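You operate a simulated robot arm through the tools that you are given. There is no shell and no other tool. Be economical: measure what you need, move in short steps, check, and stop when the job is done.

You run a simulated robot arm. Do the job below in one go: nothing can be reset, and whatever is moved stays where it is left.

Task
Share out the beans: one scoop on each of the three small plates.
Fine: use the purple scoop, stand it back and put the lid on the bean box again. Set down upright: purple scoop.
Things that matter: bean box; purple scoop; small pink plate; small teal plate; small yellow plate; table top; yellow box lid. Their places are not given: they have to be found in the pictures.

Only the result counts: the job must be done as asked and must still hold three seconds after the hand-in. Knocking over, shifting, dropping, spilling or breaking anything else fails it. A push-on lid holds only when it is set on centred and level and pressed home; a screw cap is set on level and turned clockwise until tight.

Robot
A 7-joint arm with a two-finger parallel gripper, fixed in place. Base frame: the origin is at the foot of the arm, x ahead of it, y to its left, z up; the work surface is at about z = 720. Lengths are in mm, angles in degrees, forces in N, time in s.
With the tool pointing down near the work surface it reaches from about 340 to 780 mm from the base axis. Its first joint turns from -166.0 to 166.0 degrees. Payload 3.91 kg.
The TCP is the grasp point between the finger pads, 30 mm short of the fingertips. In the tool frame z runs along the fingers and y along their closing line. The gripper opens to 110 mm. The fingers are 20 mm wide and 10 mm thick; the gripper's body (48 by 112 mm) begins 55 mm behind the TCP.
Orientation is told as [roll, pitch, yaw] about the base's x, y, z axes, in that order, counted from this pose: with the fingers straight down and closing along the base's y, the tool's x points along the base's -x, its y along +y and its z along -z.

Tools
- The arm moves only by the tool jog_arm. Its arguments are lists of equal length, an entry for each row: "rotation": the turn, a rotation vector about the tool's x, y, z in degrees, a list of three; "offset": the shift along the tool's x, y, z in m, a list of three; "gripper": the finger opening in m, from 0 to 0.11. In form: {"rotation": [[wx, wy, wz], ...], "offset": [[tx, ty, tz], ...], "gripper": [gripper, ...]}. A call has 1 to 10 rows; each row shifts and turns the commanded pose from where the row before left it, along the tool's axes as they then stand. Each row takes 0.2 s and may step no farther than 50 mm and 8.6 degrees from the row before; otherwise, or with a gripper value out of range, the whole call is refused. A pose out of reach is approached as far as the arm can. The call stops where the force on the tool passes 40 N (or 10 N more than at its start, if that is more) or the arm is blocked; 0.2 s more then pass. Each finger travels about 153 mm/s and halts on what it meets, pressing with about 25 N; the grip force reading is that of the motor and also rises with nothing between the fingers. The clock runs only during rows and for 0.2 s after the last one: add rows that do not move to give the fingers time. It gives the time, the measured TCP pose, the force on the tool (base axes), the opening and the grip force at its end, in the units of the frame above (readings bear some noise), with the torque about the TCP (base axes, N m) and any sound that the robot's microphone picked up, and new pictures: "show" is both (left out), scene, wrist or none.
- Cameras (640 x 400 px; columns grow to the right, rows downward): "scene" is fixed at [400.8, 501.2, 1327.1]; the picture's right is [-0.74, 0.67, 0.00], its down [0.63, 0.70, -0.34] and it looks along [-0.23, -0.26, -0.94] (base axes); focal length 214 px, centre (320, 200). "wrist" rides on the gripper at [77, 7, -114] in the tool frame; the picture's right is [-0.09, 1.00, 0.00], its down [-0.80, -0.07, -0.59] and it looks along [-0.59, -0.05, 0.80] (tool axes); focal length 270 px, centre (320, 200).
- move_column(by): slides the trunk up (or, below 0, down) by that many mm; the arm rides with it, the base frame stays. It gives what a move gives, with no picture.
- probe_pixels(camera, pixels): for up to 12 pixels [column, row] of the newest picture of that camera ("zoom" is the newest enlarged one), the place [x, y, z] in the base frame of the surface seen there, good to about 2 mm. No time passes.
- inspect(camera, box): a new picture of the part [left, top, right, bottom] of that camera's present view, enlarged. No time passes.
- job_done(): hands the job in; it is judged then, once.

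Go step by step. Measure first, check grasps and placings, and put right what went wrong. The budget is 80 turns and 200 pictures, counting those below and the enlarged ones. Unless the task says otherwise, let go and move clear before handing in, and close with one line.

The tools are called after ">>>" by a JSON object that holds its "fn" and its "kwargs". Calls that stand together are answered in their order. jog_arm: Moves the arm, as the interface text tells. Its arguments: {"type":"object","properties":{"rotation":{"type":"array","items":{"type":"array","items":{"type":"number"}}},"offset":{"type":"array","items":{"type":"array","items":{"type":"number"}}},"gripper":{"type":"array","items":{"type":"number"}},"show":{"type":"string","enum":["both","scene","wrist","none"]}},"required":["rotation","offset","gripper"]} The other tools are called the same way: move_column (by) slides the trunk up or down; probe_pixels (camera, pixels) gives the place of the surface under pixels of a picture; inspect (camera, box) takes an enlarged picture of a part of a camera's view; job_done () hands the job in.

At the start:

```text
t: 0.0
tcp_pos: [138.1, 524.5, 1093.4]
ee_rot: [-0.1, 0.0, -0.1]
ft_force: [0.4, -0.2, 0.1]
ft_torque: [-0.02, 0.02, 0.0]
gripper_width: 110.2
grip_force: 0.0
trunk travel left (down, up): [-500.0, 110.0]
```

scene: 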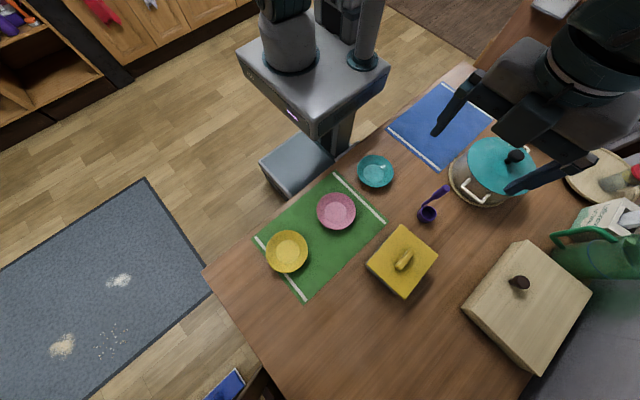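
wrist: 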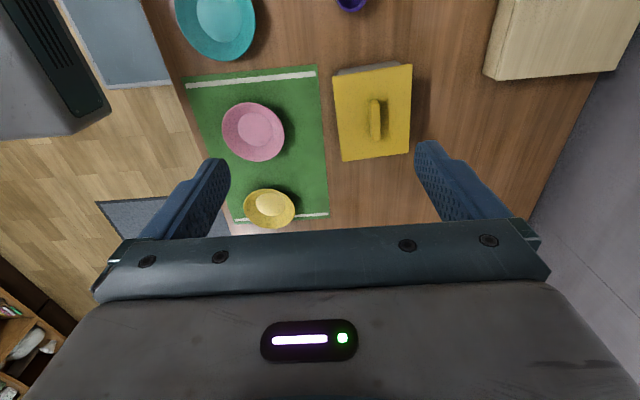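

The pictures show the yellow-lidded box near scene (402,262), the purple scoop near (430,205), and plates at (376,172), (336,211) and (287,252). I'll enlarge and probe them.

>>> {"fn": "inspect", "kwargs": {"camera": "scene", "box": [350, 160, 510, 310]}}

>>> {"fn": "probe_pixels", "kwargs": {"camera": "scene", "pixels": [[376, 172], [336, 211], [287, 252], [403, 262], [366, 262], [403, 228], [436, 258], [404, 296], [428, 212], [445, 189], [410, 255], [397, 267]]}}

>>> {"fn": "inspect", "kwargs": {"camera": "wrist", "box": [160, 0, 480, 200]}}

```text
2.67 times, centred on (430, 235) of scene
```

zoom: 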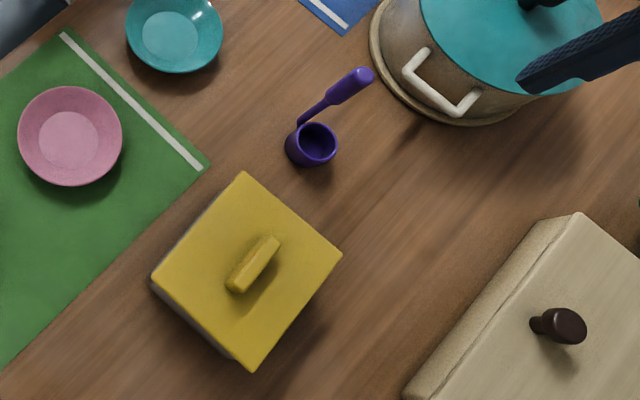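

```text
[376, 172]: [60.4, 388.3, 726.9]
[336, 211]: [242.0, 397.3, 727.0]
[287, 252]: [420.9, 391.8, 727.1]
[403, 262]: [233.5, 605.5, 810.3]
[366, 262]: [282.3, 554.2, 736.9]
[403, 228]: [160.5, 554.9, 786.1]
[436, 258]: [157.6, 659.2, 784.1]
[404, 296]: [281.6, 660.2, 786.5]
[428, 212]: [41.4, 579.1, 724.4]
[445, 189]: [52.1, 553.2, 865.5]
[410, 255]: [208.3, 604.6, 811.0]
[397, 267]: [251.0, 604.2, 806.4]
```

```text
2.00 times, centred on (320, 100) of wrist
```

zoom: 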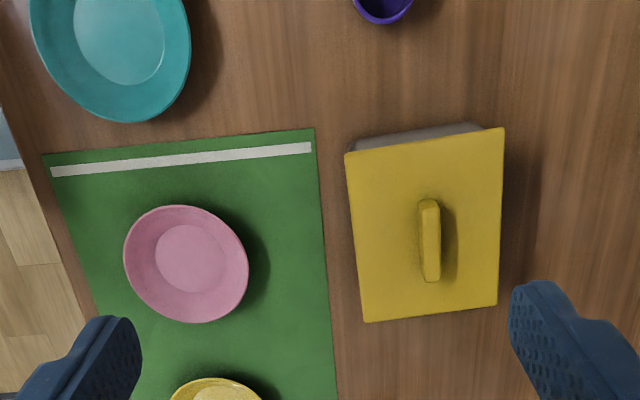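

The lid spans about x 160–282, y 555–660, top z≈786, with its handle along x at y≈604. I'll take a close look at the scoop.

>>> {"fn": "inspect", "kwargs": {"camera": "scene", "box": [400, 170, 464, 230]}}

```text
6.67 times, centred on (432, 200) of scene
```

zoom: 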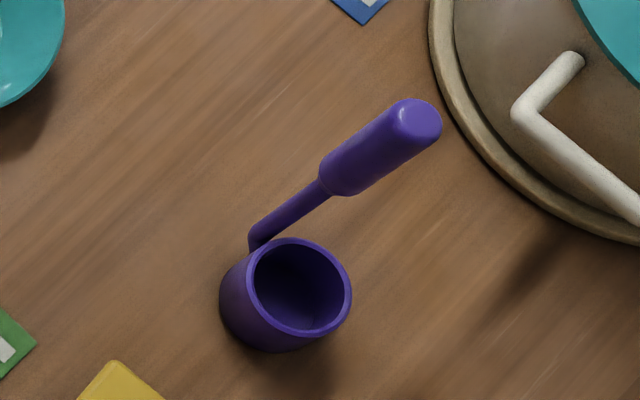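

>>> {"fn": "probe_pixels", "kwargs": {"camera": "zoom", "pixels": [[422, 120], [360, 150], [345, 182], [300, 212], [258, 240], [290, 242], [347, 300], [255, 290], [300, 332], [300, 290], [236, 320], [460, 100]]}}

>>> {"fn": "probe_pixels", "kwargs": {"camera": "scene", "pixels": [[397, 250], [404, 242], [411, 249], [390, 268], [400, 271], [380, 285], [480, 150], [463, 182], [450, 182]]}}

```text
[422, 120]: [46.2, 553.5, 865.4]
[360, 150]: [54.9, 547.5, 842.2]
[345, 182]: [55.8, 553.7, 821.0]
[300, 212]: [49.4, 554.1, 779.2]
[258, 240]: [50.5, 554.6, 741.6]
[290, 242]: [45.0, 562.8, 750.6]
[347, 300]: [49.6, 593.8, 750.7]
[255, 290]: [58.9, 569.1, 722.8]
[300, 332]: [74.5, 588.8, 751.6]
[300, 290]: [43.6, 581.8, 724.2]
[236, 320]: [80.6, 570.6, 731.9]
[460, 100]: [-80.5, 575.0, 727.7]
```

```text
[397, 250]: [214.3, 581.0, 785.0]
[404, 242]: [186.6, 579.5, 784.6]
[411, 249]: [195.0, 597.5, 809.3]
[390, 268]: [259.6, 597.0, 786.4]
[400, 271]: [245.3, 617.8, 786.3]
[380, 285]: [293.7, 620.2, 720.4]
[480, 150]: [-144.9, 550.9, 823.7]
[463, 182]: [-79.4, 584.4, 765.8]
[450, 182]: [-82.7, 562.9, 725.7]
```

The scoop's handle is vertical at about (49,553), grip z 815–867, and its cup is centred near (58,577). First I take the lid by its handle: move above it and descend.

>>> {"fn": "jog_arm", "kwargs": {"rotation": [[0, 0, 0], [0, 0, 0], [0, 0, 0], [0, 0, 0], [0, 0, 0], [0, 0, 0], [0, 0, 0]], "offset": [[-0.028, 0.027, 0.02], [-0.028, 0.027, 0.02], [-0.027, 0.027, 0.03], [0, 0, 0.045], [0, 0, 0.045], [0, 0, 0.045], [0, 0, 0]], "gripper": [0.08, 0.07, 0.06, 0.06, 0.06, 0.06, 0.06]}}

>>> {"fn": "probe_pixels", "kwargs": {"camera": "scene", "pixels": [[340, 310], [300, 340], [360, 350], [400, 340], [440, 300], [205, 275], [255, 345], [470, 255], [320, 290]]}}

```text
t: 1.6
tcp_pos: [219.8, 606.4, 884.5]
ee_rot: [0.1, 0.0, -0.2]
ft_force: [-0.4, 0.4, -0.7]
ft_torque: [-0.04, 0.02, 0.0]
gripper_width: 60.2
grip_force: 0.1
trunk travel left (down, up): [-500.0, 110.0]
```

scene: 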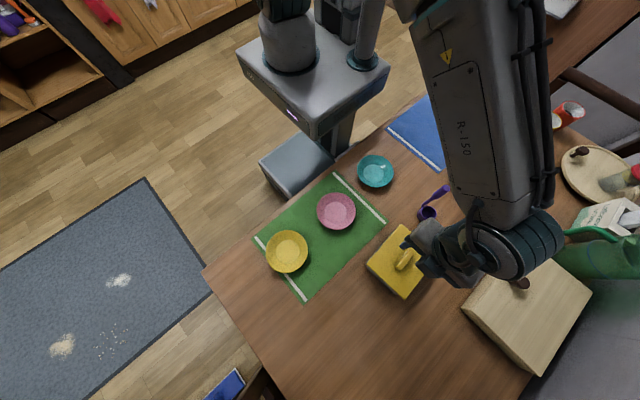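
wrist: 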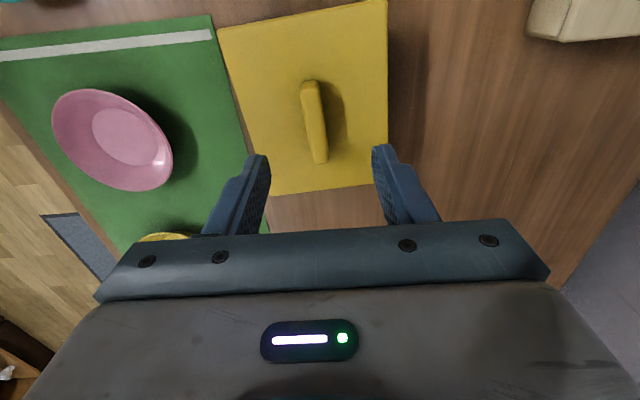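

```text
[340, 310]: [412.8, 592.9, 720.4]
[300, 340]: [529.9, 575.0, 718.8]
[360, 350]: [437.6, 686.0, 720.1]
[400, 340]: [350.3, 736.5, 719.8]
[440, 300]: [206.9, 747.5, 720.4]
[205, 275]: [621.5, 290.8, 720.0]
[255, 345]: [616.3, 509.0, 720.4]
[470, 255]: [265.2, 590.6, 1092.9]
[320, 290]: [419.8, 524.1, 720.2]
```

I'm right over the handle with z=884 and the fingers on either side of it. Descending to z≈819 and closing.

>>> {"fn": "jog_arm", "kwargs": {"rotation": [[0, 0, 0], [0, 0, 0], [0, 0, 0], [0, 0, 0], [0, 0, 0], [0, 0, 0]], "offset": [[0, -0.001, 0.035], [0, 0, 0.03], [0, 0, 0], [0, 0, 0], [0, 0, 0], [0, 0, 0]], "gripper": [0.06, 0.06, 0.06, 0.0, 0.0, 0.0]}}

```text
t: 3.0
tcp_pos: [221.3, 606.8, 824.8]
ee_rot: [0.0, 0.0, -0.1]
ft_force: [0.0, 0.9, 0.2]
ft_torque: [-0.03, -0.01, 0.01]
gripper_width: 13.0
grip_force: 24.5
trunk travel left (down, up): [-500.0, 110.0]
```

scene: 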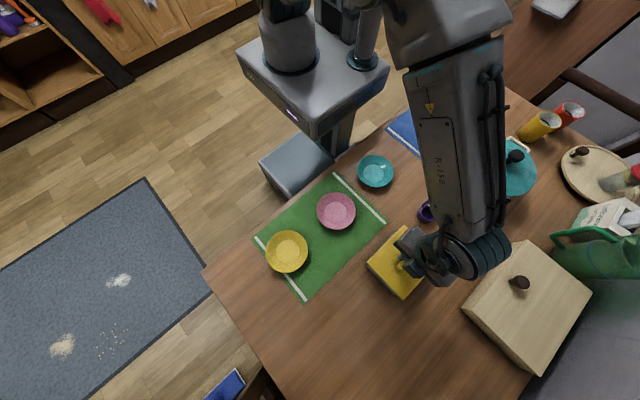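
wrist: 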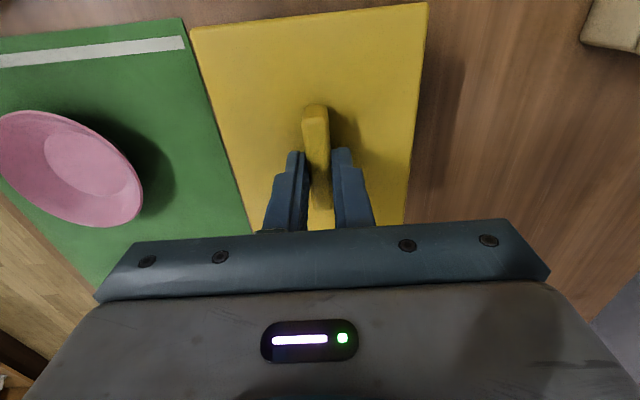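

Gripped on 13 mm of handle. Lifting slowly.

>>> {"fn": "jog_arm", "kwargs": {"rotation": [[0, 0, 0], [0, 0, 0], [0, 0, 0], [0, 0, 0], [0, 0, 0], [0, 0, 0]], "offset": [[0, 0, -0.005], [0, 0, -0.005], [0, 0, -0.01], [0, 0, -0.02], [0, 0, -0.03], [0, 0, -0.03]], "gripper": [0, 0, 0, 0, 0, 0]}}

```text
t: 4.4
tcp_pos: [222.8, 603.0, 922.7]
ee_rot: [0.0, 0.0, -0.1]
ft_force: [-0.3, 0.0, -0.3]
ft_torque: [0.0, 0.0, -0.03]
gripper_width: 12.8
grip_force: 25.8
trunk travel left (down, up): [-500.0, 110.0]
```

scene: 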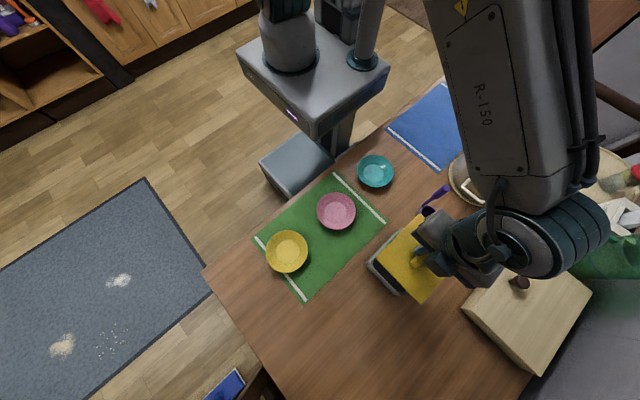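
wrist: 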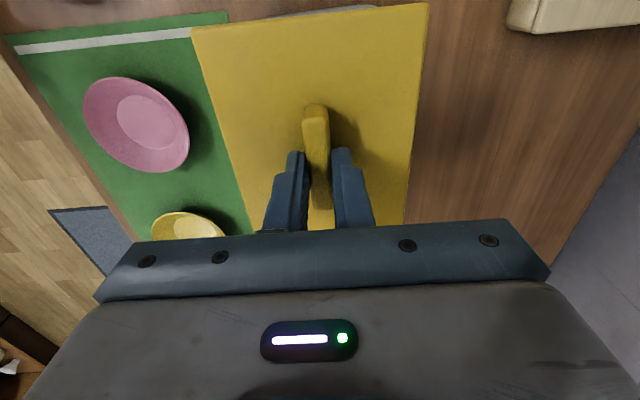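

The lid is off and held. I'll carry it to free table at about (405,600), then lower.

>>> {"fn": "jog_arm", "kwargs": {"rotation": [[0, 0, 0], [0, 0, 0], [0, 0, 0], [0, 0, 0], [0, 0, 0], [0, 0, 0], [0, 0, 0], [0, 0, 0]], "offset": [[-0.045, 0, 0], [-0.045, 0, 0], [-0.045, 0, 0], [-0.047, 0, 0], [0, 0, 0.045], [0, 0, 0.045], [0, 0, 0.035], [0, 0, 0]], "gripper": [0, 0, 0, 0, 0, 0, 0, 0]}}

```text
t: 6.2
tcp_pos: [404.0, 604.5, 795.2]
ee_rot: [0.1, 0.0, -0.1]
ft_force: [-0.2, -0.7, -0.5]
ft_torque: [0.0, 0.01, -0.03]
gripper_width: 13.0
grip_force: 24.8
trunk travel left (down, up): [-500.0, 110.0]
```

scene: 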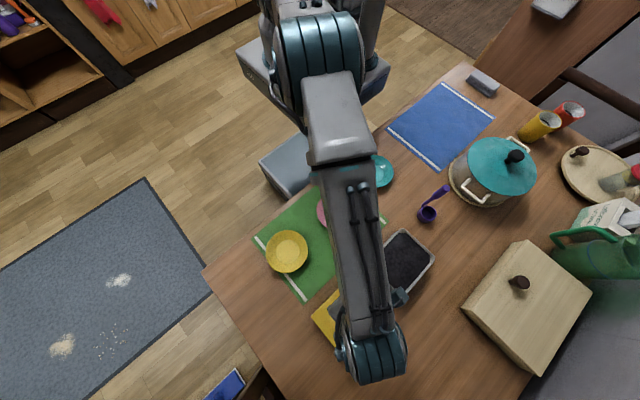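
wrist: 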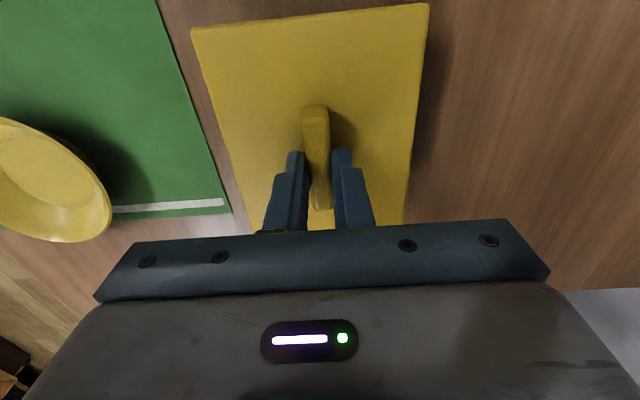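

The open bean box shows dark beans at scene (405,262). Lowering the lid in small steps until contact while measuring the box.

>>> {"fn": "probe_pixels", "kwargs": {"camera": "scene", "pixels": [[403, 230], [436, 260], [405, 235], [431, 261], [408, 262], [395, 250], [420, 262], [383, 258], [410, 285]]}}

>>> {"fn": "jog_arm", "kwargs": {"rotation": [[0, 0, 0], [0, 0, 0], [0, 0, 0], [0, 0, 0], [0, 0, 0], [0, 0, 0]], "offset": [[0, 0, 0.008], [0, 0, 0.006], [0, 0, 0.004], [0, 0, 0.003], [0, 0, 0.003], [0, 0, 0]], "gripper": [0, 0, 0, 0, 0, 0], "show": "wrist"}}

```text
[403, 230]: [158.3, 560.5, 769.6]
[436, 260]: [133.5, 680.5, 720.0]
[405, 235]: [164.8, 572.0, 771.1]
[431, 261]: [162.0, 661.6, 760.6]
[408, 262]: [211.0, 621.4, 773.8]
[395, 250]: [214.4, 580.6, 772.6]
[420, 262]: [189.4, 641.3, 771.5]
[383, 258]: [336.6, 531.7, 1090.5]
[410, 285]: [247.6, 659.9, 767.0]
```

```text
t: 7.6
tcp_pos: [404.7, 604.4, 773.0]
ee_rot: [0.0, 0.0, -0.1]
ft_force: [-0.4, 0.6, 0.2]
ft_torque: [0.0, 0.03, -0.01]
gripper_width: 12.6
grip_force: 25.2
trunk travel left (down, up): [-500.0, 110.0]
```

wrist: 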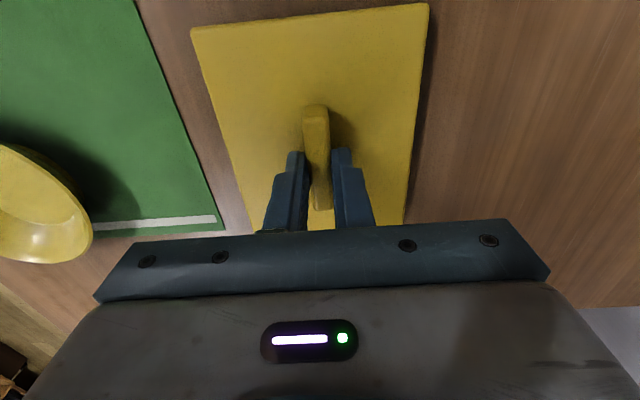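

No contact yet at z=773. I'll continue down.

>>> {"fn": "probe_pixels", "kwargs": {"camera": "wrist", "pixels": [[300, 40], [420, 40], [440, 40], [250, 40]]}}

>>> {"fn": "jog_arm", "kwargs": {"rotation": [[0, 0, 0], [0, 0, 0], [0, 0, 0], [0, 0, 0], [0, 0, 0]], "offset": [[0, 0, 0.002], [0, 0, 0.002], [0, 0, 0.002], [0, 0, 0.002], [0, 0, 0]], "gripper": [0, 0, 0, 0, 0], "show": "none"}}

```text
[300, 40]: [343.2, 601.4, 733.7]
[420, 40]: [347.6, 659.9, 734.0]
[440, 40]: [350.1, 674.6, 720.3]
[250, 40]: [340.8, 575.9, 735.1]
```

```text
t: 8.8
tcp_pos: [404.6, 605.0, 768.4]
ee_rot: [0.4, -0.3, -0.1]
ft_force: [3.0, 3.0, 23.9]
ft_torque: [-0.02, -0.09, 0.02]
gripper_width: 13.4
grip_force: 24.6
trunk travel left (down, up): [-500.0, 110.0]
```

The lid touched down (24 N at z≈768). I ease off, open, rise and look at the bean box.

>>> {"fn": "jog_arm", "kwargs": {"rotation": [[0, 0, 0], [0, 0, 0], [0, 0, 0], [0, 0, 0], [0, 0, 0], [0, 0, 0], [0, 0, 0], [0, 0, 0]], "offset": [[0, 0, -0.003], [0, 0, 0], [0, 0, 0], [0, 0, -0.03], [0, 0, -0.05], [0, 0, -0.05], [0.04, 0, -0.05], [0.04, 0, -0.03]], "gripper": [0, 0.035, 0.035, 0.035, 0.035, 0.035, 0.035, 0.035]}}

```text
refused: row 7 steps farther than a row can; nothing moved
```

>>> {"fn": "jog_arm", "kwargs": {"rotation": [[0, 0, 0], [0, 0, 0], [0, 0, 0], [0, 0, 0], [0, 0, 0], [0, 0, 0], [0, 0, 0], [0, 0, 0]], "offset": [[0, 0, -0.003], [0, 0, 0], [0, 0, 0], [0, 0, -0.03], [0, 0, -0.05], [0, 0, -0.05], [0.04, 0, -0.025], [0.04, 0, -0.025]], "gripper": [0, 0.035, 0.035, 0.035, 0.035, 0.035, 0.035, 0.035]}}

```text
t: 10.6
tcp_pos: [324.0, 605.5, 950.5]
ee_rot: [0.1, 0.0, 0.0]
ft_force: [-0.1, -0.7, -0.3]
ft_torque: [-0.02, 0.0, 0.06]
gripper_width: 34.7
grip_force: 0.1
trunk travel left (down, up): [-500.0, 110.0]
```

scene: 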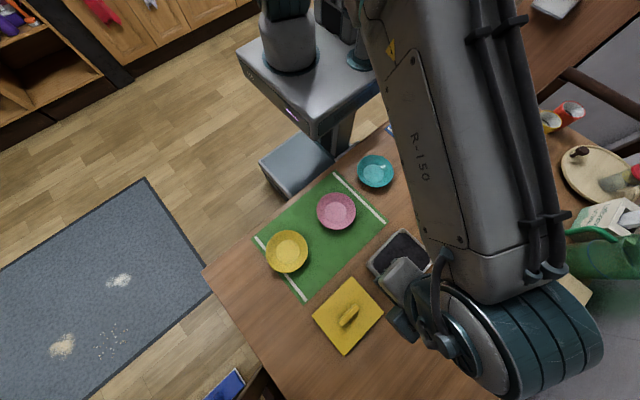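
wrist: 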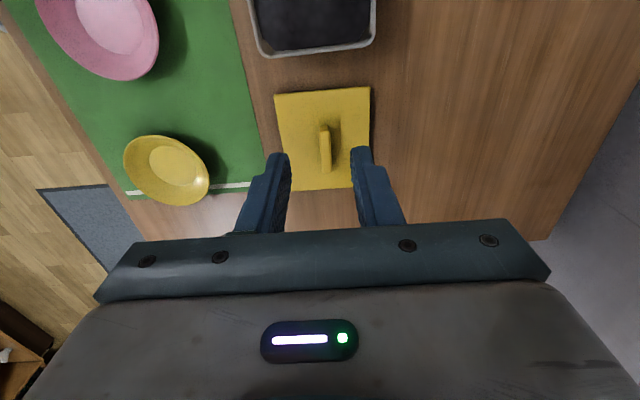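

The lid rests flat on the table. Moving to view the box's inside from the wrist camera.

>>> {"fn": "jog_arm", "kwargs": {"rotation": [[0, 0, 0], [0, 0, 0], [0, 0, 0], [0, 0, 0], [0, 0, 0]], "offset": [[0.048, 0, 0], [0.048, 0, 0], [0.048, 0, 0], [0.048, -0.01, 0], [0.02, -0.02, 0]], "gripper": [0.035, 0.035, 0.035, 0.035, 0.035], "show": "wrist"}}

>>> {"fn": "inspect", "kwargs": {"camera": "wrist", "box": [240, 0, 480, 200]}}

```text
t: 11.8
tcp_pos: [110.6, 573.4, 949.1]
ee_rot: [0.1, 0.0, 0.0]
ft_force: [-0.5, 0.5, -0.1]
ft_torque: [0.02, 0.02, -0.01]
gripper_width: 34.7
grip_force: 0.0
trunk travel left (down, up): [-500.0, 110.0]
```

wrist: 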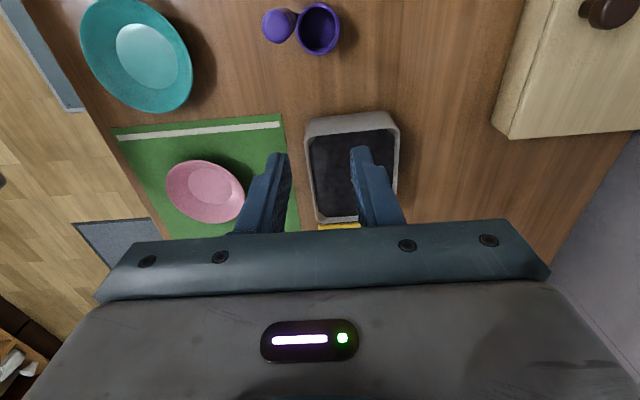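

```text
2.00 times, centred on (360, 100) of wrist
```

zoom: 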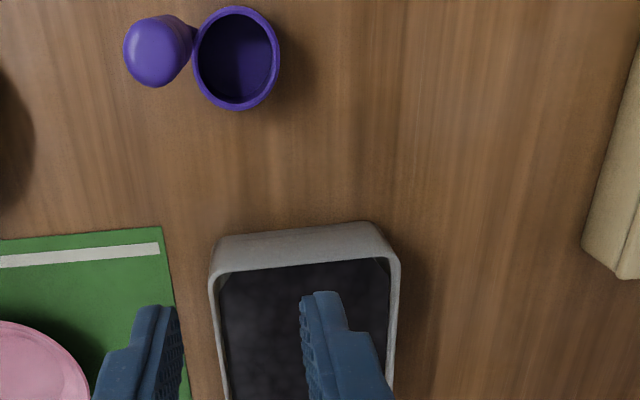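

Probing the scoop rim, handle, box rim and bean surface in this enlarged view.

>>> {"fn": "probe_pixels", "kwargs": {"camera": "zoom", "pixels": [[155, 50], [185, 35], [236, 9], [197, 55], [277, 55], [236, 107], [215, 278], [392, 262], [300, 262], [260, 320], [280, 285], [385, 330]]}}

>>> {"fn": "probe_pixels", "kwargs": {"camera": "wrist", "pixels": [[330, 200], [336, 218], [312, 180], [395, 160], [390, 130], [320, 140], [318, 218], [310, 145]]}}

```text
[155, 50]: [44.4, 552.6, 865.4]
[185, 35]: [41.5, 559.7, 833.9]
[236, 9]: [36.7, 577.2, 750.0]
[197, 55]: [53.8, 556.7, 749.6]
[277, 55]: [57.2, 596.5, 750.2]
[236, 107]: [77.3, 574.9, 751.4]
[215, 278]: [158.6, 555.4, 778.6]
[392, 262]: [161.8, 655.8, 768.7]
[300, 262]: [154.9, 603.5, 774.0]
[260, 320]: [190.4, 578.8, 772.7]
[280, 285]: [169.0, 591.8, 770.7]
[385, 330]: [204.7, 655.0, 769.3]
```

```text
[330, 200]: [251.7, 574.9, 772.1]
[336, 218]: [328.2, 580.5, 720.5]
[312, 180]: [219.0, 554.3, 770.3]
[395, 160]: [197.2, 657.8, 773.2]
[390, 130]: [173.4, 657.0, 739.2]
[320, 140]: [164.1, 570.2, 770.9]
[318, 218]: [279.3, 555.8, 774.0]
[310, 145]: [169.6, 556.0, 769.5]
```

Beans fill to z≈772 with the box rim at ≈775; the cup is centred (57,577), r≈20, with the vertical handle at ≈(48,552). I plan to grip the handle with a horizontal tool pointing +y, so I retreat, rise and yaw the tool 90° first.

>>> {"fn": "jog_arm", "kwargs": {"rotation": [[0, 0, 0], [0, 0, 0], [0, 0, 8.5], [0, 0, 8.5], [0, 0, 8.5], [0, 0, 8.5], [0, 0, 8.5], [0, 0, 8.5], [0, 0, 8.5]], "offset": [[0.03, -0.02, -0.03], [0.03, -0.03, -0.02], [0, 0, 0], [0, 0, 0], [0, 0, 0], [0, 0, 0], [0, 0, 0], [0, 0, 0], [0, 0, 0]], "gripper": [0.035, 0.035, 0.035, 0.035, 0.035, 0.035, 0.035, 0.035, 0.035], "show": "none"}}

>>> {"fn": "jog_arm", "kwargs": {"rotation": [[0, 0, 8.5], [0, 0, 8.5], [0, 0, 8.5], [0, 0, 5.0], [0, 8.5, 0], [0, 8.5, 0], [0, 8.5, 0], [0, 8.5, 0]], "offset": [[0, 0, 0], [0, 0, 0], [0, 0, 0], [0, 0, 0], [0, 0, 0], [0, 0, 0], [0, 0, 0], [0, 0, 0]], "gripper": [0.035, 0.035, 0.035, 0.035, 0.035, 0.035, 0.035, 0.035], "show": "scene"}}

```text
t: 13.8
tcp_pos: [51.5, 524.5, 998.1]
ee_rot: [0.0, 0.1, -59.7]
ft_force: [0.7, -0.3, 0.0]
ft_torque: [-0.02, -0.01, 0.0]
gripper_width: 34.8
grip_force: 0.0
trunk travel left (down, up): [-500.0, 110.0]
```

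```text
t: 15.6
tcp_pos: [53.1, 525.1, 998.8]
ee_rot: [0.0, 34.1, -90.1]
ft_force: [-0.8, -0.1, -0.5]
ft_torque: [0.03, 0.01, 0.0]
gripper_width: 35.0
grip_force: 0.0
trunk travel left (down, up): [-500.0, 110.0]
```

scene: 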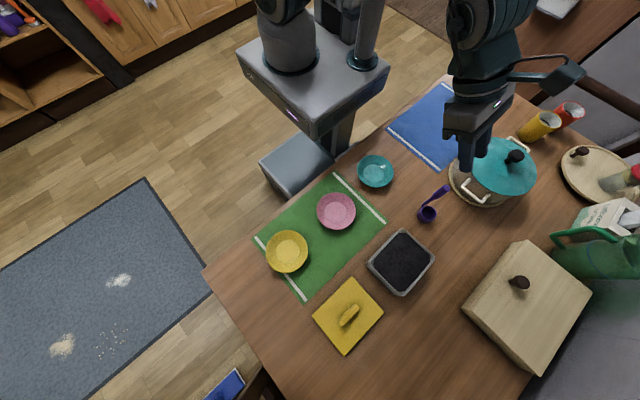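

The tilt is working; I continue tilting to about 77° (nearly horizontal).

>>> {"fn": "jog_arm", "kwargs": {"rotation": [[0, 8.5, 0], [0, 8.5, 0], [0, 8.5, 0], [0, 8.5, 0], [0, 8.5, 0], [0, 0, 0]], "offset": [[0, 0, 0], [0, 0, 0], [0, 0, 0], [0, 0, 0], [0, 0, 0], [0, 0, 0]], "gripper": [0.035, 0.035, 0.035, 0.035, 0.035, 0.035]}}

```text
t: 17.0
tcp_pos: [51.6, 523.6, 997.1]
ee_rot: [0.1, 76.5, -89.9]
ft_force: [0.3, -0.4, -0.1]
ft_torque: [0.03, -0.03, -0.02]
gripper_width: 34.8
grip_force: 0.1
trunk travel left (down, up): [-500.0, 110.0]
```

scene: 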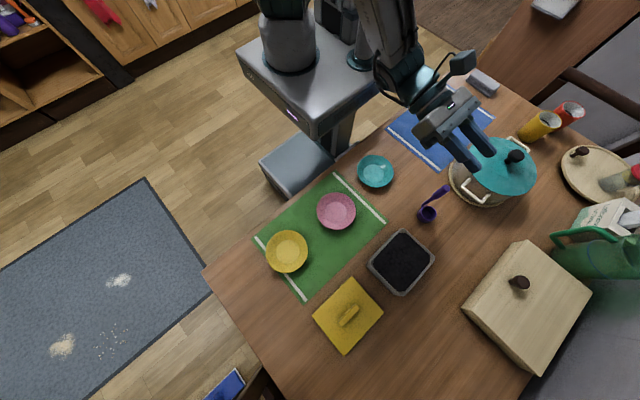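
wrist: 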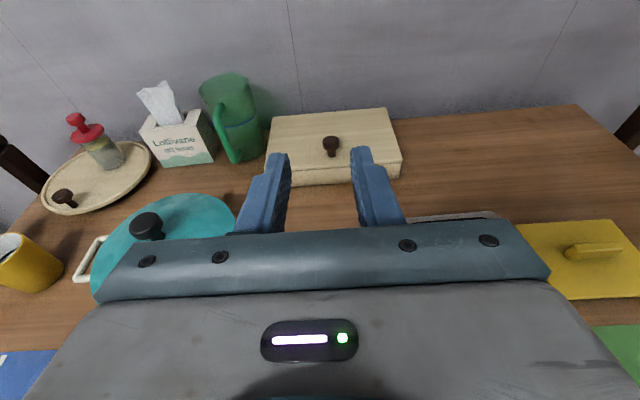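

Horizontal grasp orientation is reachable. I lower to z≈848 at y≈470, behind the handle.

>>> {"fn": "jog_arm", "kwargs": {"rotation": [[0, 0, 0], [0, 0, 0], [0, 0, 0], [0, 0, 0], [0, 0, 0]], "offset": [[-0.02, 0, -0.045], [-0.045, -0.003, 0.009], [-0.045, 0, 0.009], [-0.047, 0, 0.009], [0, 0, 0]], "gripper": [0.05, 0.05, 0.05, 0.05, 0.05]}}

```text
t: 18.2
tcp_pos: [48.8, 476.8, 848.6]
ee_rot: [0.3, 76.6, -89.8]
ft_force: [-0.5, 0.0, -0.3]
ft_torque: [-0.01, 0.02, 0.0]
gripper_width: 50.1
grip_force: 0.1
out of reach, approached as far as the arm can: row 1
trunk travel left (down, up): [-500.0, 110.0]
```

scene: 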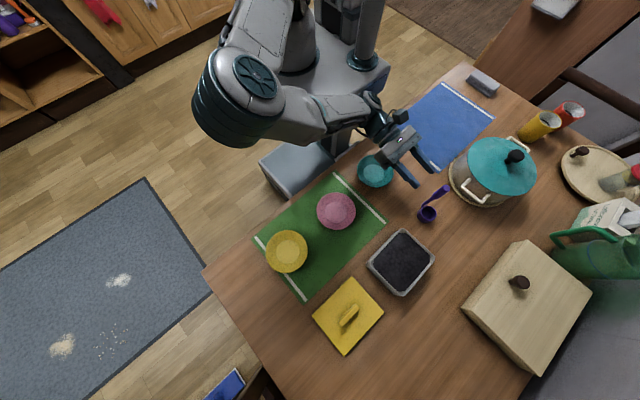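
wrist: 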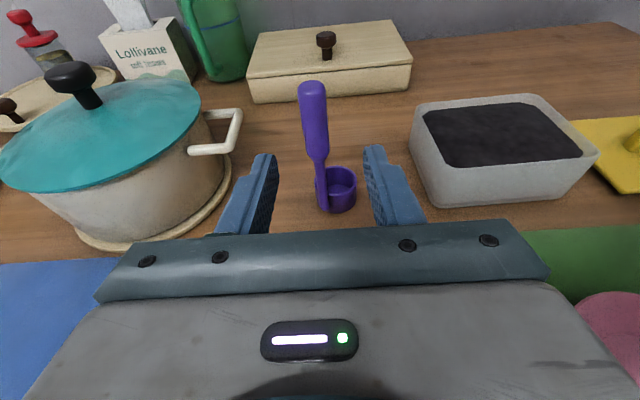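

The scoop's handle sits between the fingers at wrist (313,110). Probing its exact place.

>>> {"fn": "probe_pixels", "kwargs": {"camera": "wrist", "pixels": [[302, 100], [314, 110], [326, 100], [317, 145], [320, 180], [322, 205], [313, 84], [340, 172]]}}

>>> {"fn": "inspect", "kwargs": {"camera": "wrist", "box": [260, 70, 400, 230]}}

```text
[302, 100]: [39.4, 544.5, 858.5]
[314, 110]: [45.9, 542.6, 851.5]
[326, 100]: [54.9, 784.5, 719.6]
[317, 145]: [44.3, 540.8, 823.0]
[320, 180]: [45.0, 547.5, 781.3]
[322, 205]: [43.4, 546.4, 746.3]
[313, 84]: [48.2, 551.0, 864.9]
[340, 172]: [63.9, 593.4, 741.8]
```

```text
2.50 times, centred on (330, 150) of wrist
```

zoom: 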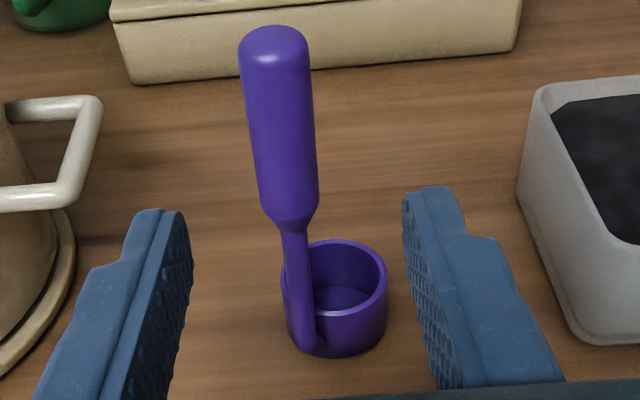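

Handle centre is about (47,552), grip z 815–866. Advancing to grip it at z≈841.

>>> {"fn": "jog_arm", "kwargs": {"rotation": [[0, 0, 0], [0, 0, 0], [0, 0, 0], [0, 0, 0], [0, 0, 0], [0, 0, 0], [0, 0, 0]], "offset": [[0.004, -0.002, 0.025], [0.004, 0, 0.025], [0.002, 0, 0.025], [0, 0, 0], [0, 0, 0], [0, 0, 0], [0, 0, 0]], "gripper": [0.05, 0.05, 0.05, 0.05, 0.0, 0.0, 0.0]}}

```text
t: 19.8
tcp_pos: [45.2, 551.8, 842.8]
ee_rot: [0.0, 76.5, -90.0]
ft_force: [0.6, 0.1, -0.2]
ft_torque: [-0.02, 0.01, 0.0]
gripper_width: 18.2
grip_force: 24.8
trunk travel left (down, up): [-500.0, 110.0]
```

scene: 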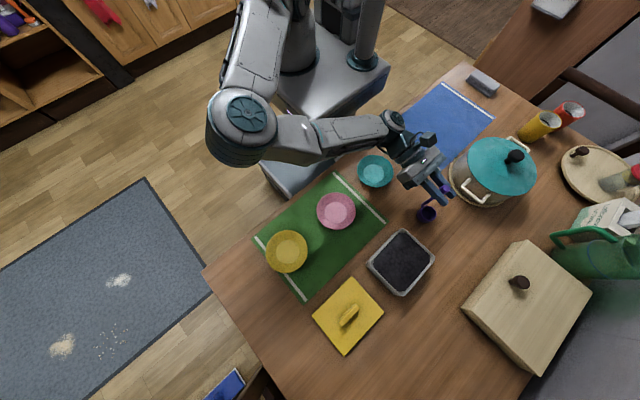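
wrist: 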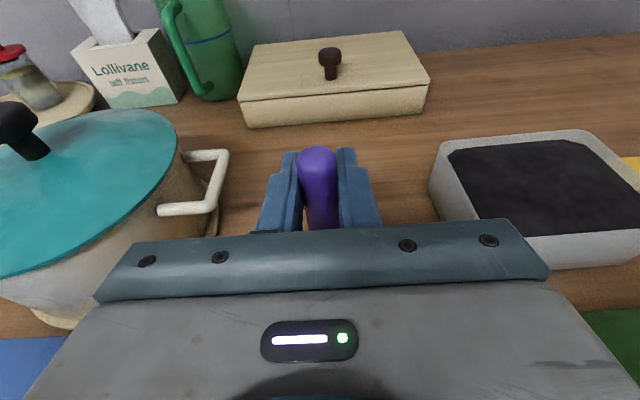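

The handle is gripped (18 mm, 25 N). Lifting and carrying the cup over the box centre at (221,607).

>>> {"fn": "jog_arm", "kwargs": {"rotation": [[0, 0, 0], [0, 0, 0], [0, 0, 0], [0, 0, 0], [0, 0, 0], [0, 0, 0], [0, 0, 0], [0, 0, 0]], "offset": [[0.01, 0, -0.0023], [0.03, 0, -0.007], [0.038, 0, -0.0093], [0.0018, 0.041, 0.0073], [0.0018, 0.041, 0.0073], [0.0018, 0.041, 0.0073], [0.0018, 0.041, 0.0073], [0, 0, 0]], "gripper": [0, 0, 0, 0, 0, 0, 0, 0]}}

```text
t: 21.6
tcp_pos: [211.8, 584.2, 922.0]
ee_rot: [0.1, 76.4, -89.9]
ft_force: [-0.6, 0.4, 0.1]
ft_torque: [-0.03, 0.01, 0.01]
gripper_width: 18.0
grip_force: 24.7
trunk travel left (down, up): [-500.0, 110.0]
```

scene: 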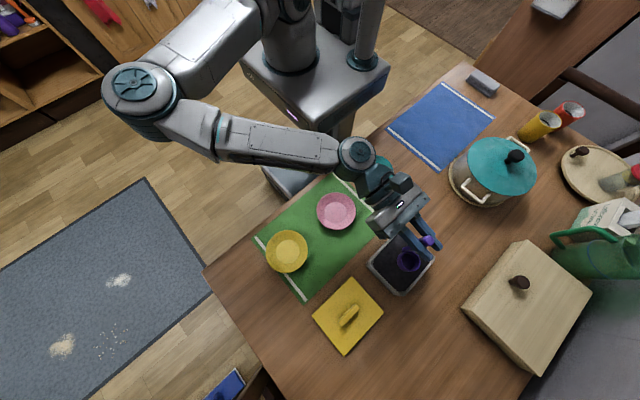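
wrist: 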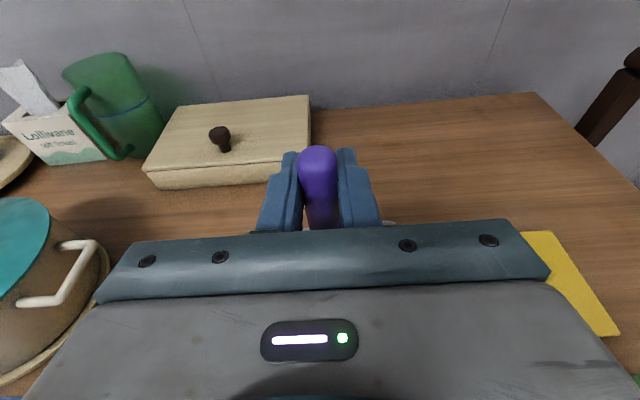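

The cup is over the box (scene (408,260)). I check its rim position.

>>> {"fn": "inspect", "kwargs": {"camera": "scene", "box": [365, 215, 445, 305]}}

```text
4.44 times, centred on (405, 260) of scene
```

zoom: 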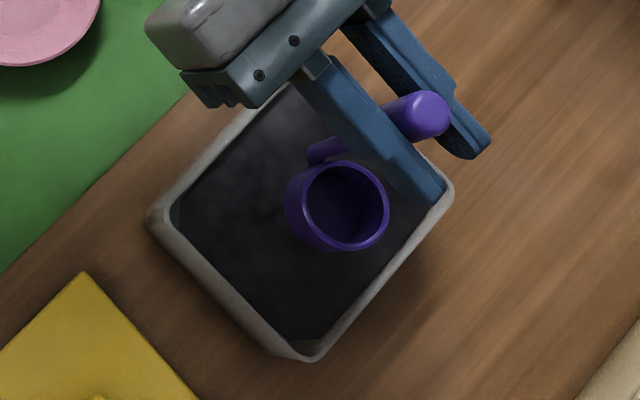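

Dipping the cup straight down slowly, watching the force.

>>> {"fn": "jog_arm", "kwargs": {"rotation": [[0, 0, 0], [0, 0, 0], [0, 0, 0], [0, 0, 0], [0, 0, 0], [0, 0, 0], [0, 0, 0]], "offset": [[-0.0194, 0, 0.0047], [-0.0146, 0, 0.0035], [-0.0097, 0, 0.0023], [-0.0097, 0, 0.0023], [-0.0049, 0, 0.0012], [-0.0049, 0, 0.0012], [0, 0, 0]], "gripper": [0, 0, 0, 0, 0, 0, 0], "show": "scene"}}

>>> {"fn": "inspect", "kwargs": {"camera": "scene", "box": [365, 215, 445, 305]}}

```text
t: 23.2
tcp_pos: [210.4, 583.3, 856.1]
ee_rot: [0.2, 76.5, -90.0]
ft_force: [0.0, 0.0, -0.5]
ft_torque: [-0.02, 0.05, 0.04]
gripper_width: 17.8
grip_force: 25.1
trunk travel left (down, up): [-500.0, 110.0]
```

scene: 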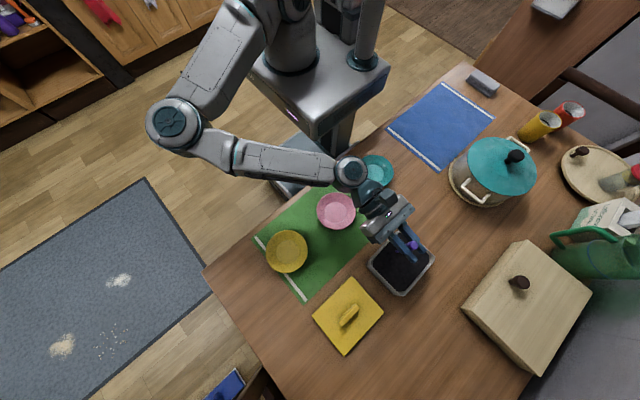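

```text
4.44 times, centred on (405, 260) of scene
```

zoom: 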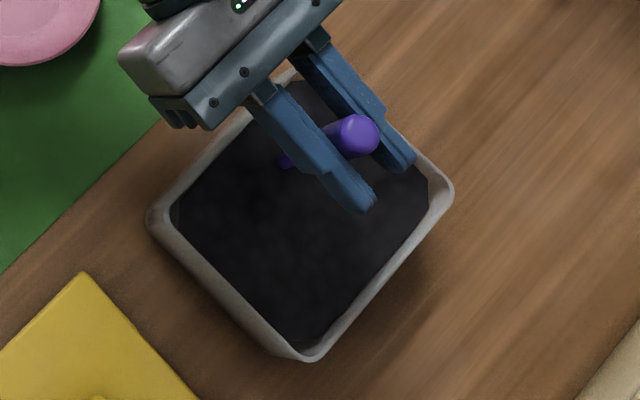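

The cup went under the surface with no resistance. Lifting straight up to see whether it filled.

>>> {"fn": "jog_arm", "kwargs": {"rotation": [[0, 0, 0], [0, 0, 0], [0, 0, 0], [0, 0, 0], [0, 0, 0], [0, 0, 0]], "offset": [[0.0097, 0, -0.0023], [0.0097, 0, -0.0023], [0.0194, 0, -0.0047], [0.0194, 0, -0.0047], [0.0194, 0, -0.0047], [0, 0, 0]], "gripper": [0, 0, 0, 0, 0, 0], "show": "scene"}}

>>> {"fn": "inspect", "kwargs": {"camera": "scene", "box": [365, 215, 445, 305]}}

```text
t: 24.6
tcp_pos: [211.5, 582.6, 936.8]
ee_rot: [0.0, 76.5, -90.0]
ft_force: [-0.4, 0.4, -1.6]
ft_torque: [-0.02, 0.0, 0.0]
gripper_width: 18.2
grip_force: 24.7
trunk travel left (down, up): [-500.0, 110.0]
```

scene: 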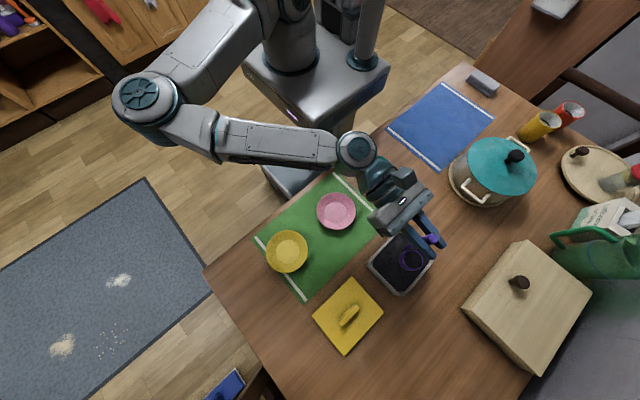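

```text
4.44 times, centred on (405, 260) of scene
```

zoom: 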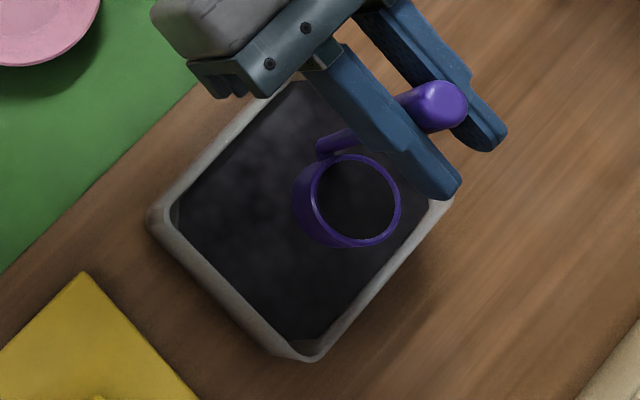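

The cup is full (dark level surface at zoom (358,200), 1.2 N heavier). I measure plate rims and start carrying toward the yellow plate.

>>> {"fn": "probe_pixels", "kwargs": {"camera": "scene", "pixels": [[287, 232], [268, 252], [306, 252], [287, 271], [275, 238], [302, 268], [337, 194], [318, 212], [354, 210], [337, 230]]}}

>>> {"fn": "jog_arm", "kwargs": {"rotation": [[0, 0, 0], [0, 0, 0], [0, 0, 0], [0, 0, 0], [0, 0, 0], [0, 0, 0], [0, 0, 0]], "offset": [[-0.007, 0.03, -0.029], [-0.007, 0.033, -0.029], [-0.007, 0.033, -0.029], [-0.007, 0.033, -0.029], [-0.007, 0.033, -0.029], [-0.007, 0.033, -0.029], [0, 0, 0]], "gripper": [0, 0, 0, 0, 0, 0, 0], "show": "scene"}}

```text
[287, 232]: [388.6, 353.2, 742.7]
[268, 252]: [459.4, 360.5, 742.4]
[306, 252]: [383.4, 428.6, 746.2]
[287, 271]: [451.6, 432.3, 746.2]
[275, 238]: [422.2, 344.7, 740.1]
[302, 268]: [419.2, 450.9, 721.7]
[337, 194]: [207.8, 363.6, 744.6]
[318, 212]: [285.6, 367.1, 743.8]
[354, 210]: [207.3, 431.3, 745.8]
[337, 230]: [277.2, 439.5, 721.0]
```

```text
t: 26.2
tcp_pos: [406.3, 403.3, 936.1]
ee_rot: [0.2, 76.4, -90.1]
ft_force: [0.1, 0.0, -1.4]
ft_torque: [-0.01, -0.02, -0.01]
gripper_width: 18.2
grip_force: 25.1
trunk travel left (down, up): [-500.0, 110.0]
```

scene: 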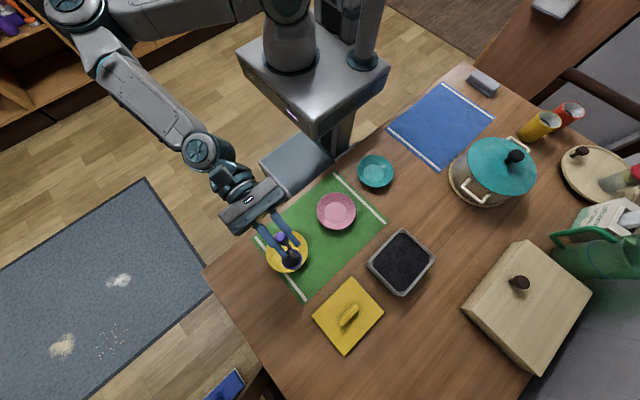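

Over the yellow plate (centre (421,392), rim z≈746, r≈50). I move so the cup's far lip is over the plate centre, low, before tipping.

>>> {"fn": "jog_arm", "kwargs": {"rotation": [[0, 0, 0], [0, 0, 0], [0, 0, 0], [0, 0, 0]], "offset": [[-0.019, 0.003, -0.0116], [-0.02, 0, -0.0116], [-0.0205, 0, -0.0116], [0, 0, 0]], "gripper": [0, 0, 0, 0], "show": "scene"}}

>>> {"fn": "inspect", "kwargs": {"camera": "scene", "box": [235, 200, 335, 300]}}

```text
t: 27.2
tcp_pos: [409.2, 355.7, 887.3]
ee_rot: [0.1, 76.5, -90.0]
ft_force: [-0.4, 0.4, -0.6]
ft_torque: [-0.04, 0.02, 0.02]
gripper_width: 18.1
grip_force: 25.0
trunk travel left (down, up): [-500.0, 110.0]
```

scene: 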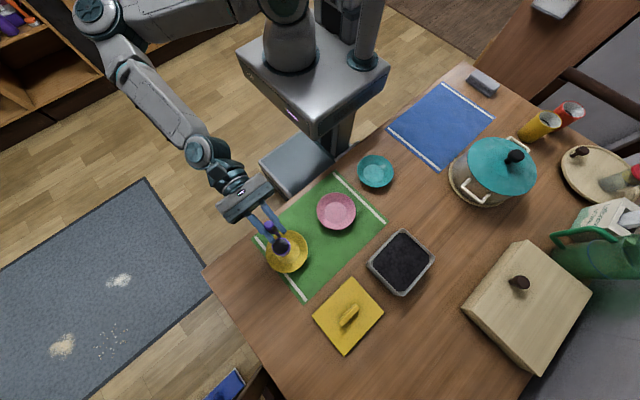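

```text
4.00 times, centred on (285, 250) of scene
```

zoom: 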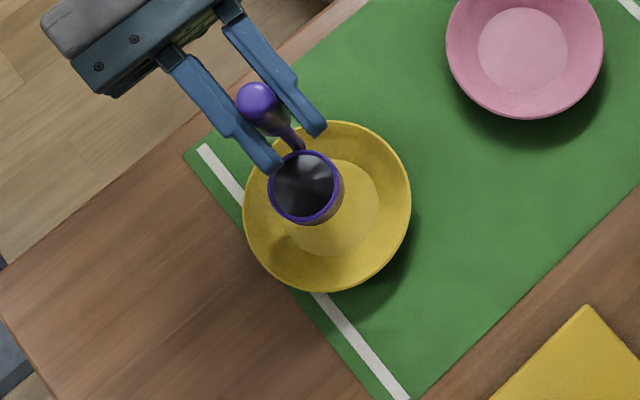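

The cup is inside the plate's outline. Tipping about the lip, first 51°.

>>> {"fn": "jog_arm", "kwargs": {"rotation": [[0, -8.5, 0], [0, -8.5, 0], [0, -8.5, 0], [0, -8.5, 0], [0, -8.5, 0], [0, -8.5, 0]], "offset": [[0.0088, 0, 0.0124], [0.0088, 0, 0.0124], [0.0088, 0, 0.0124], [0.0088, 0, 0.0124], [0.0088, 0, 0.0124], [0.0088, 0, 0.0124]], "gripper": [0, 0, 0, 0, 0, 0], "show": "scene"}}

>>> {"fn": "inspect", "kwargs": {"camera": "scene", "box": [235, 200, 335, 300]}}

```text
t: 28.6
tcp_pos: [407.5, 449.0, 888.3]
ee_rot: [0.1, 25.5, -90.0]
ft_force: [0.2, -0.3, -0.7]
ft_torque: [0.02, 0.01, 0.01]
gripper_width: 18.3
grip_force: 25.0
trunk travel left (down, up): [-500.0, 110.0]
```

scene: 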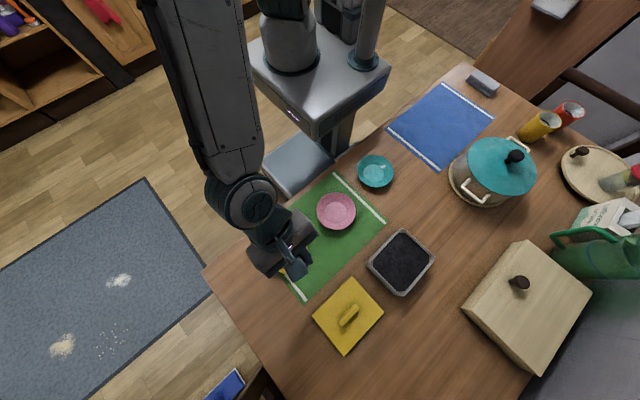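

```text
4.00 times, centred on (285, 250) of scene
```

zoom: 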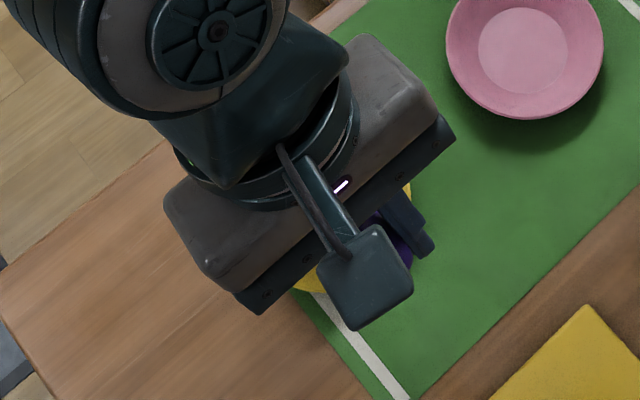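

On track; continuing to about 110° of tip and holding briefly.

>>> {"fn": "jog_arm", "kwargs": {"rotation": [[0, -8.5, 0], [0, -8.5, 0], [0, -8.5, 0], [0, -8.5, 0], [0, -8.5, 0], [0, -8.5, 0], [0, -8.5, 0], [0, 0, 0], [0, 0, 0]], "offset": [[0.0088, 0, 0.0124], [0.0088, 0, 0.0124], [0.0088, 0, 0.0124], [0.0088, 0, 0.0124], [0.0088, 0, 0.0124], [0.0088, 0, 0.0124], [0.0088, 0, 0.0124], [0, 0, 0], [0, 0, 0]], "gripper": [0, 0, 0, 0, 0, 0, 0, 0, 0]}}

>>> {"fn": "inspect", "kwargs": {"camera": "scene", "box": [235, 200, 335, 300]}}

```text
t: 30.6
tcp_pos: [408.6, 502.7, 805.1]
ee_rot: [0.1, -34.0, -90.0]
ft_force: [0.8, -0.2, -1.7]
ft_torque: [0.03, -0.02, 0.0]
gripper_width: 17.8
grip_force: 25.5
trunk travel left (down, up): [-500.0, 110.0]
```

scene: 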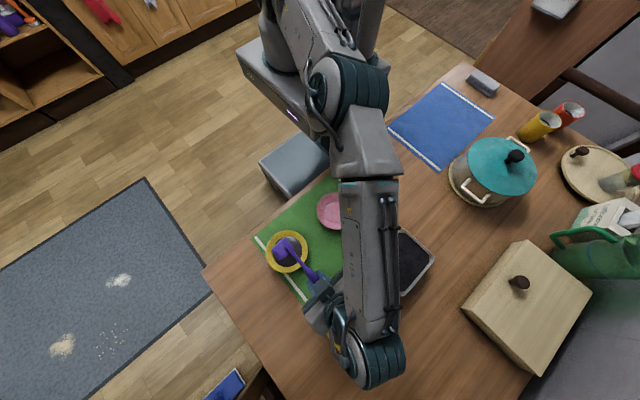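
wrist: 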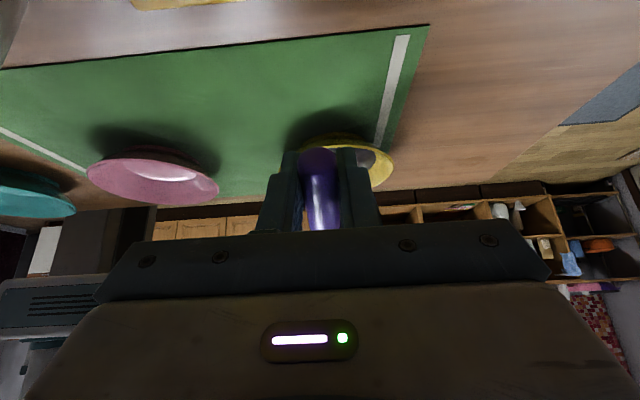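

```text
4.00 times, centred on (285, 250) of scene
```

zoom: 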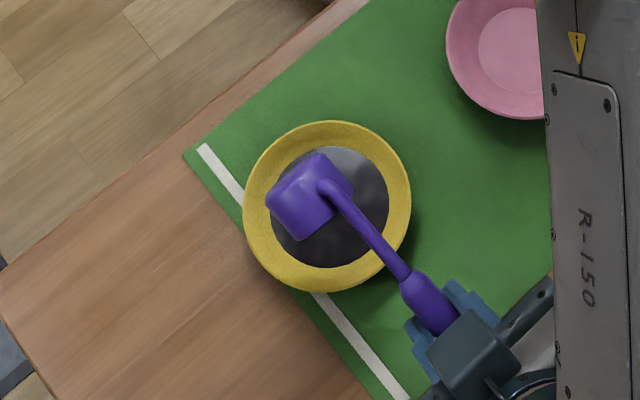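

Beans lie in the yellow plate, centred (zoom (330,205)). I tip two more steps to empty the cup, hold, then turn it back part way about the lip.

>>> {"fn": "jog_arm", "kwargs": {"rotation": [[0, -8.5, 0], [0, -8.5, 0], [0, 0, 0], [0, 8.5, 0], [0, 8.5, 0], [0, 8.5, 0], [0, 8.5, 0], [0, 8.5, 0], [0, 8.5, 0], [0, 8.5, 0]], "offset": [[0.0088, 0, 0.0124], [0.0088, 0, 0.0124], [0, 0, 0], [-0.0105, 0, -0.0109], [-0.0105, 0, -0.0109], [-0.0105, 0, -0.0109], [-0.0105, 0, -0.0109], [-0.0105, 0, -0.0109], [-0.0105, 0, -0.0109], [-0.0105, 0, -0.0109]], "gripper": [0, 0, 0, 0, 0, 0, 0, 0, 0, 0], "show": "none"}}

>>> {"fn": "jog_arm", "kwargs": {"rotation": [[0, 8.5, 0], [0, 8.5, 0], [0, 8.5, 0], [0, 8.5, 0], [0, 8.5, 0], [0, 8.5, 0], [0, 8.5, 0], [0, 8.5, 0], [0, 0, 0], [0, 0, 0]], "offset": [[-0.0105, -0.01, -0.0109], [-0.0105, -0.01, -0.0109], [-0.0105, -0.01, -0.0109], [-0.0105, -0.01, -0.0109], [-0.0105, -0.01, -0.0109], [-0.0105, -0.01, -0.0109], [-0.0105, -0.01, -0.0109], [-0.0105, -0.01, -0.0109], [0.035, 0, -0.009], [0, 0, 0]], "gripper": [0, 0, 0, 0, 0, 0, 0, 0, 0, 0], "show": "scene"}}

>>> {"fn": "inspect", "kwargs": {"camera": "scene", "box": [235, 200, 335, 300]}}

```text
t: 32.8
tcp_pos: [407.3, 445.4, 882.3]
ee_rot: [0.1, 14.3, -90.1]
ft_force: [-0.2, -0.1, 0.4]
ft_torque: [0.01, -0.01, 0.0]
gripper_width: 18.0
grip_force: 24.7
out of reach, approached as far as the arm can: row 1, 2
trunk travel left (down, up): [-500.0, 110.0]
```

```text
t: 35.0
tcp_pos: [326.2, 330.3, 921.6]
ee_rot: [0.3, 82.2, -89.9]
ft_force: [-0.6, -0.4, -1.6]
ft_torque: [-0.01, -0.01, 0.0]
gripper_width: 17.9
grip_force: 25.3
trunk travel left (down, up): [-500.0, 110.0]
```

scene: 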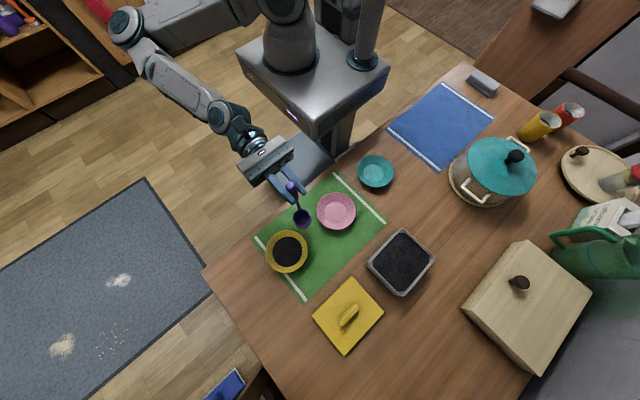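

```text
4.00 times, centred on (285, 250) of scene
```

zoom: 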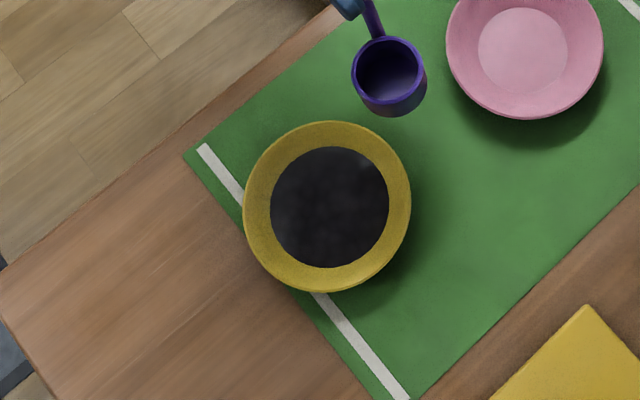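

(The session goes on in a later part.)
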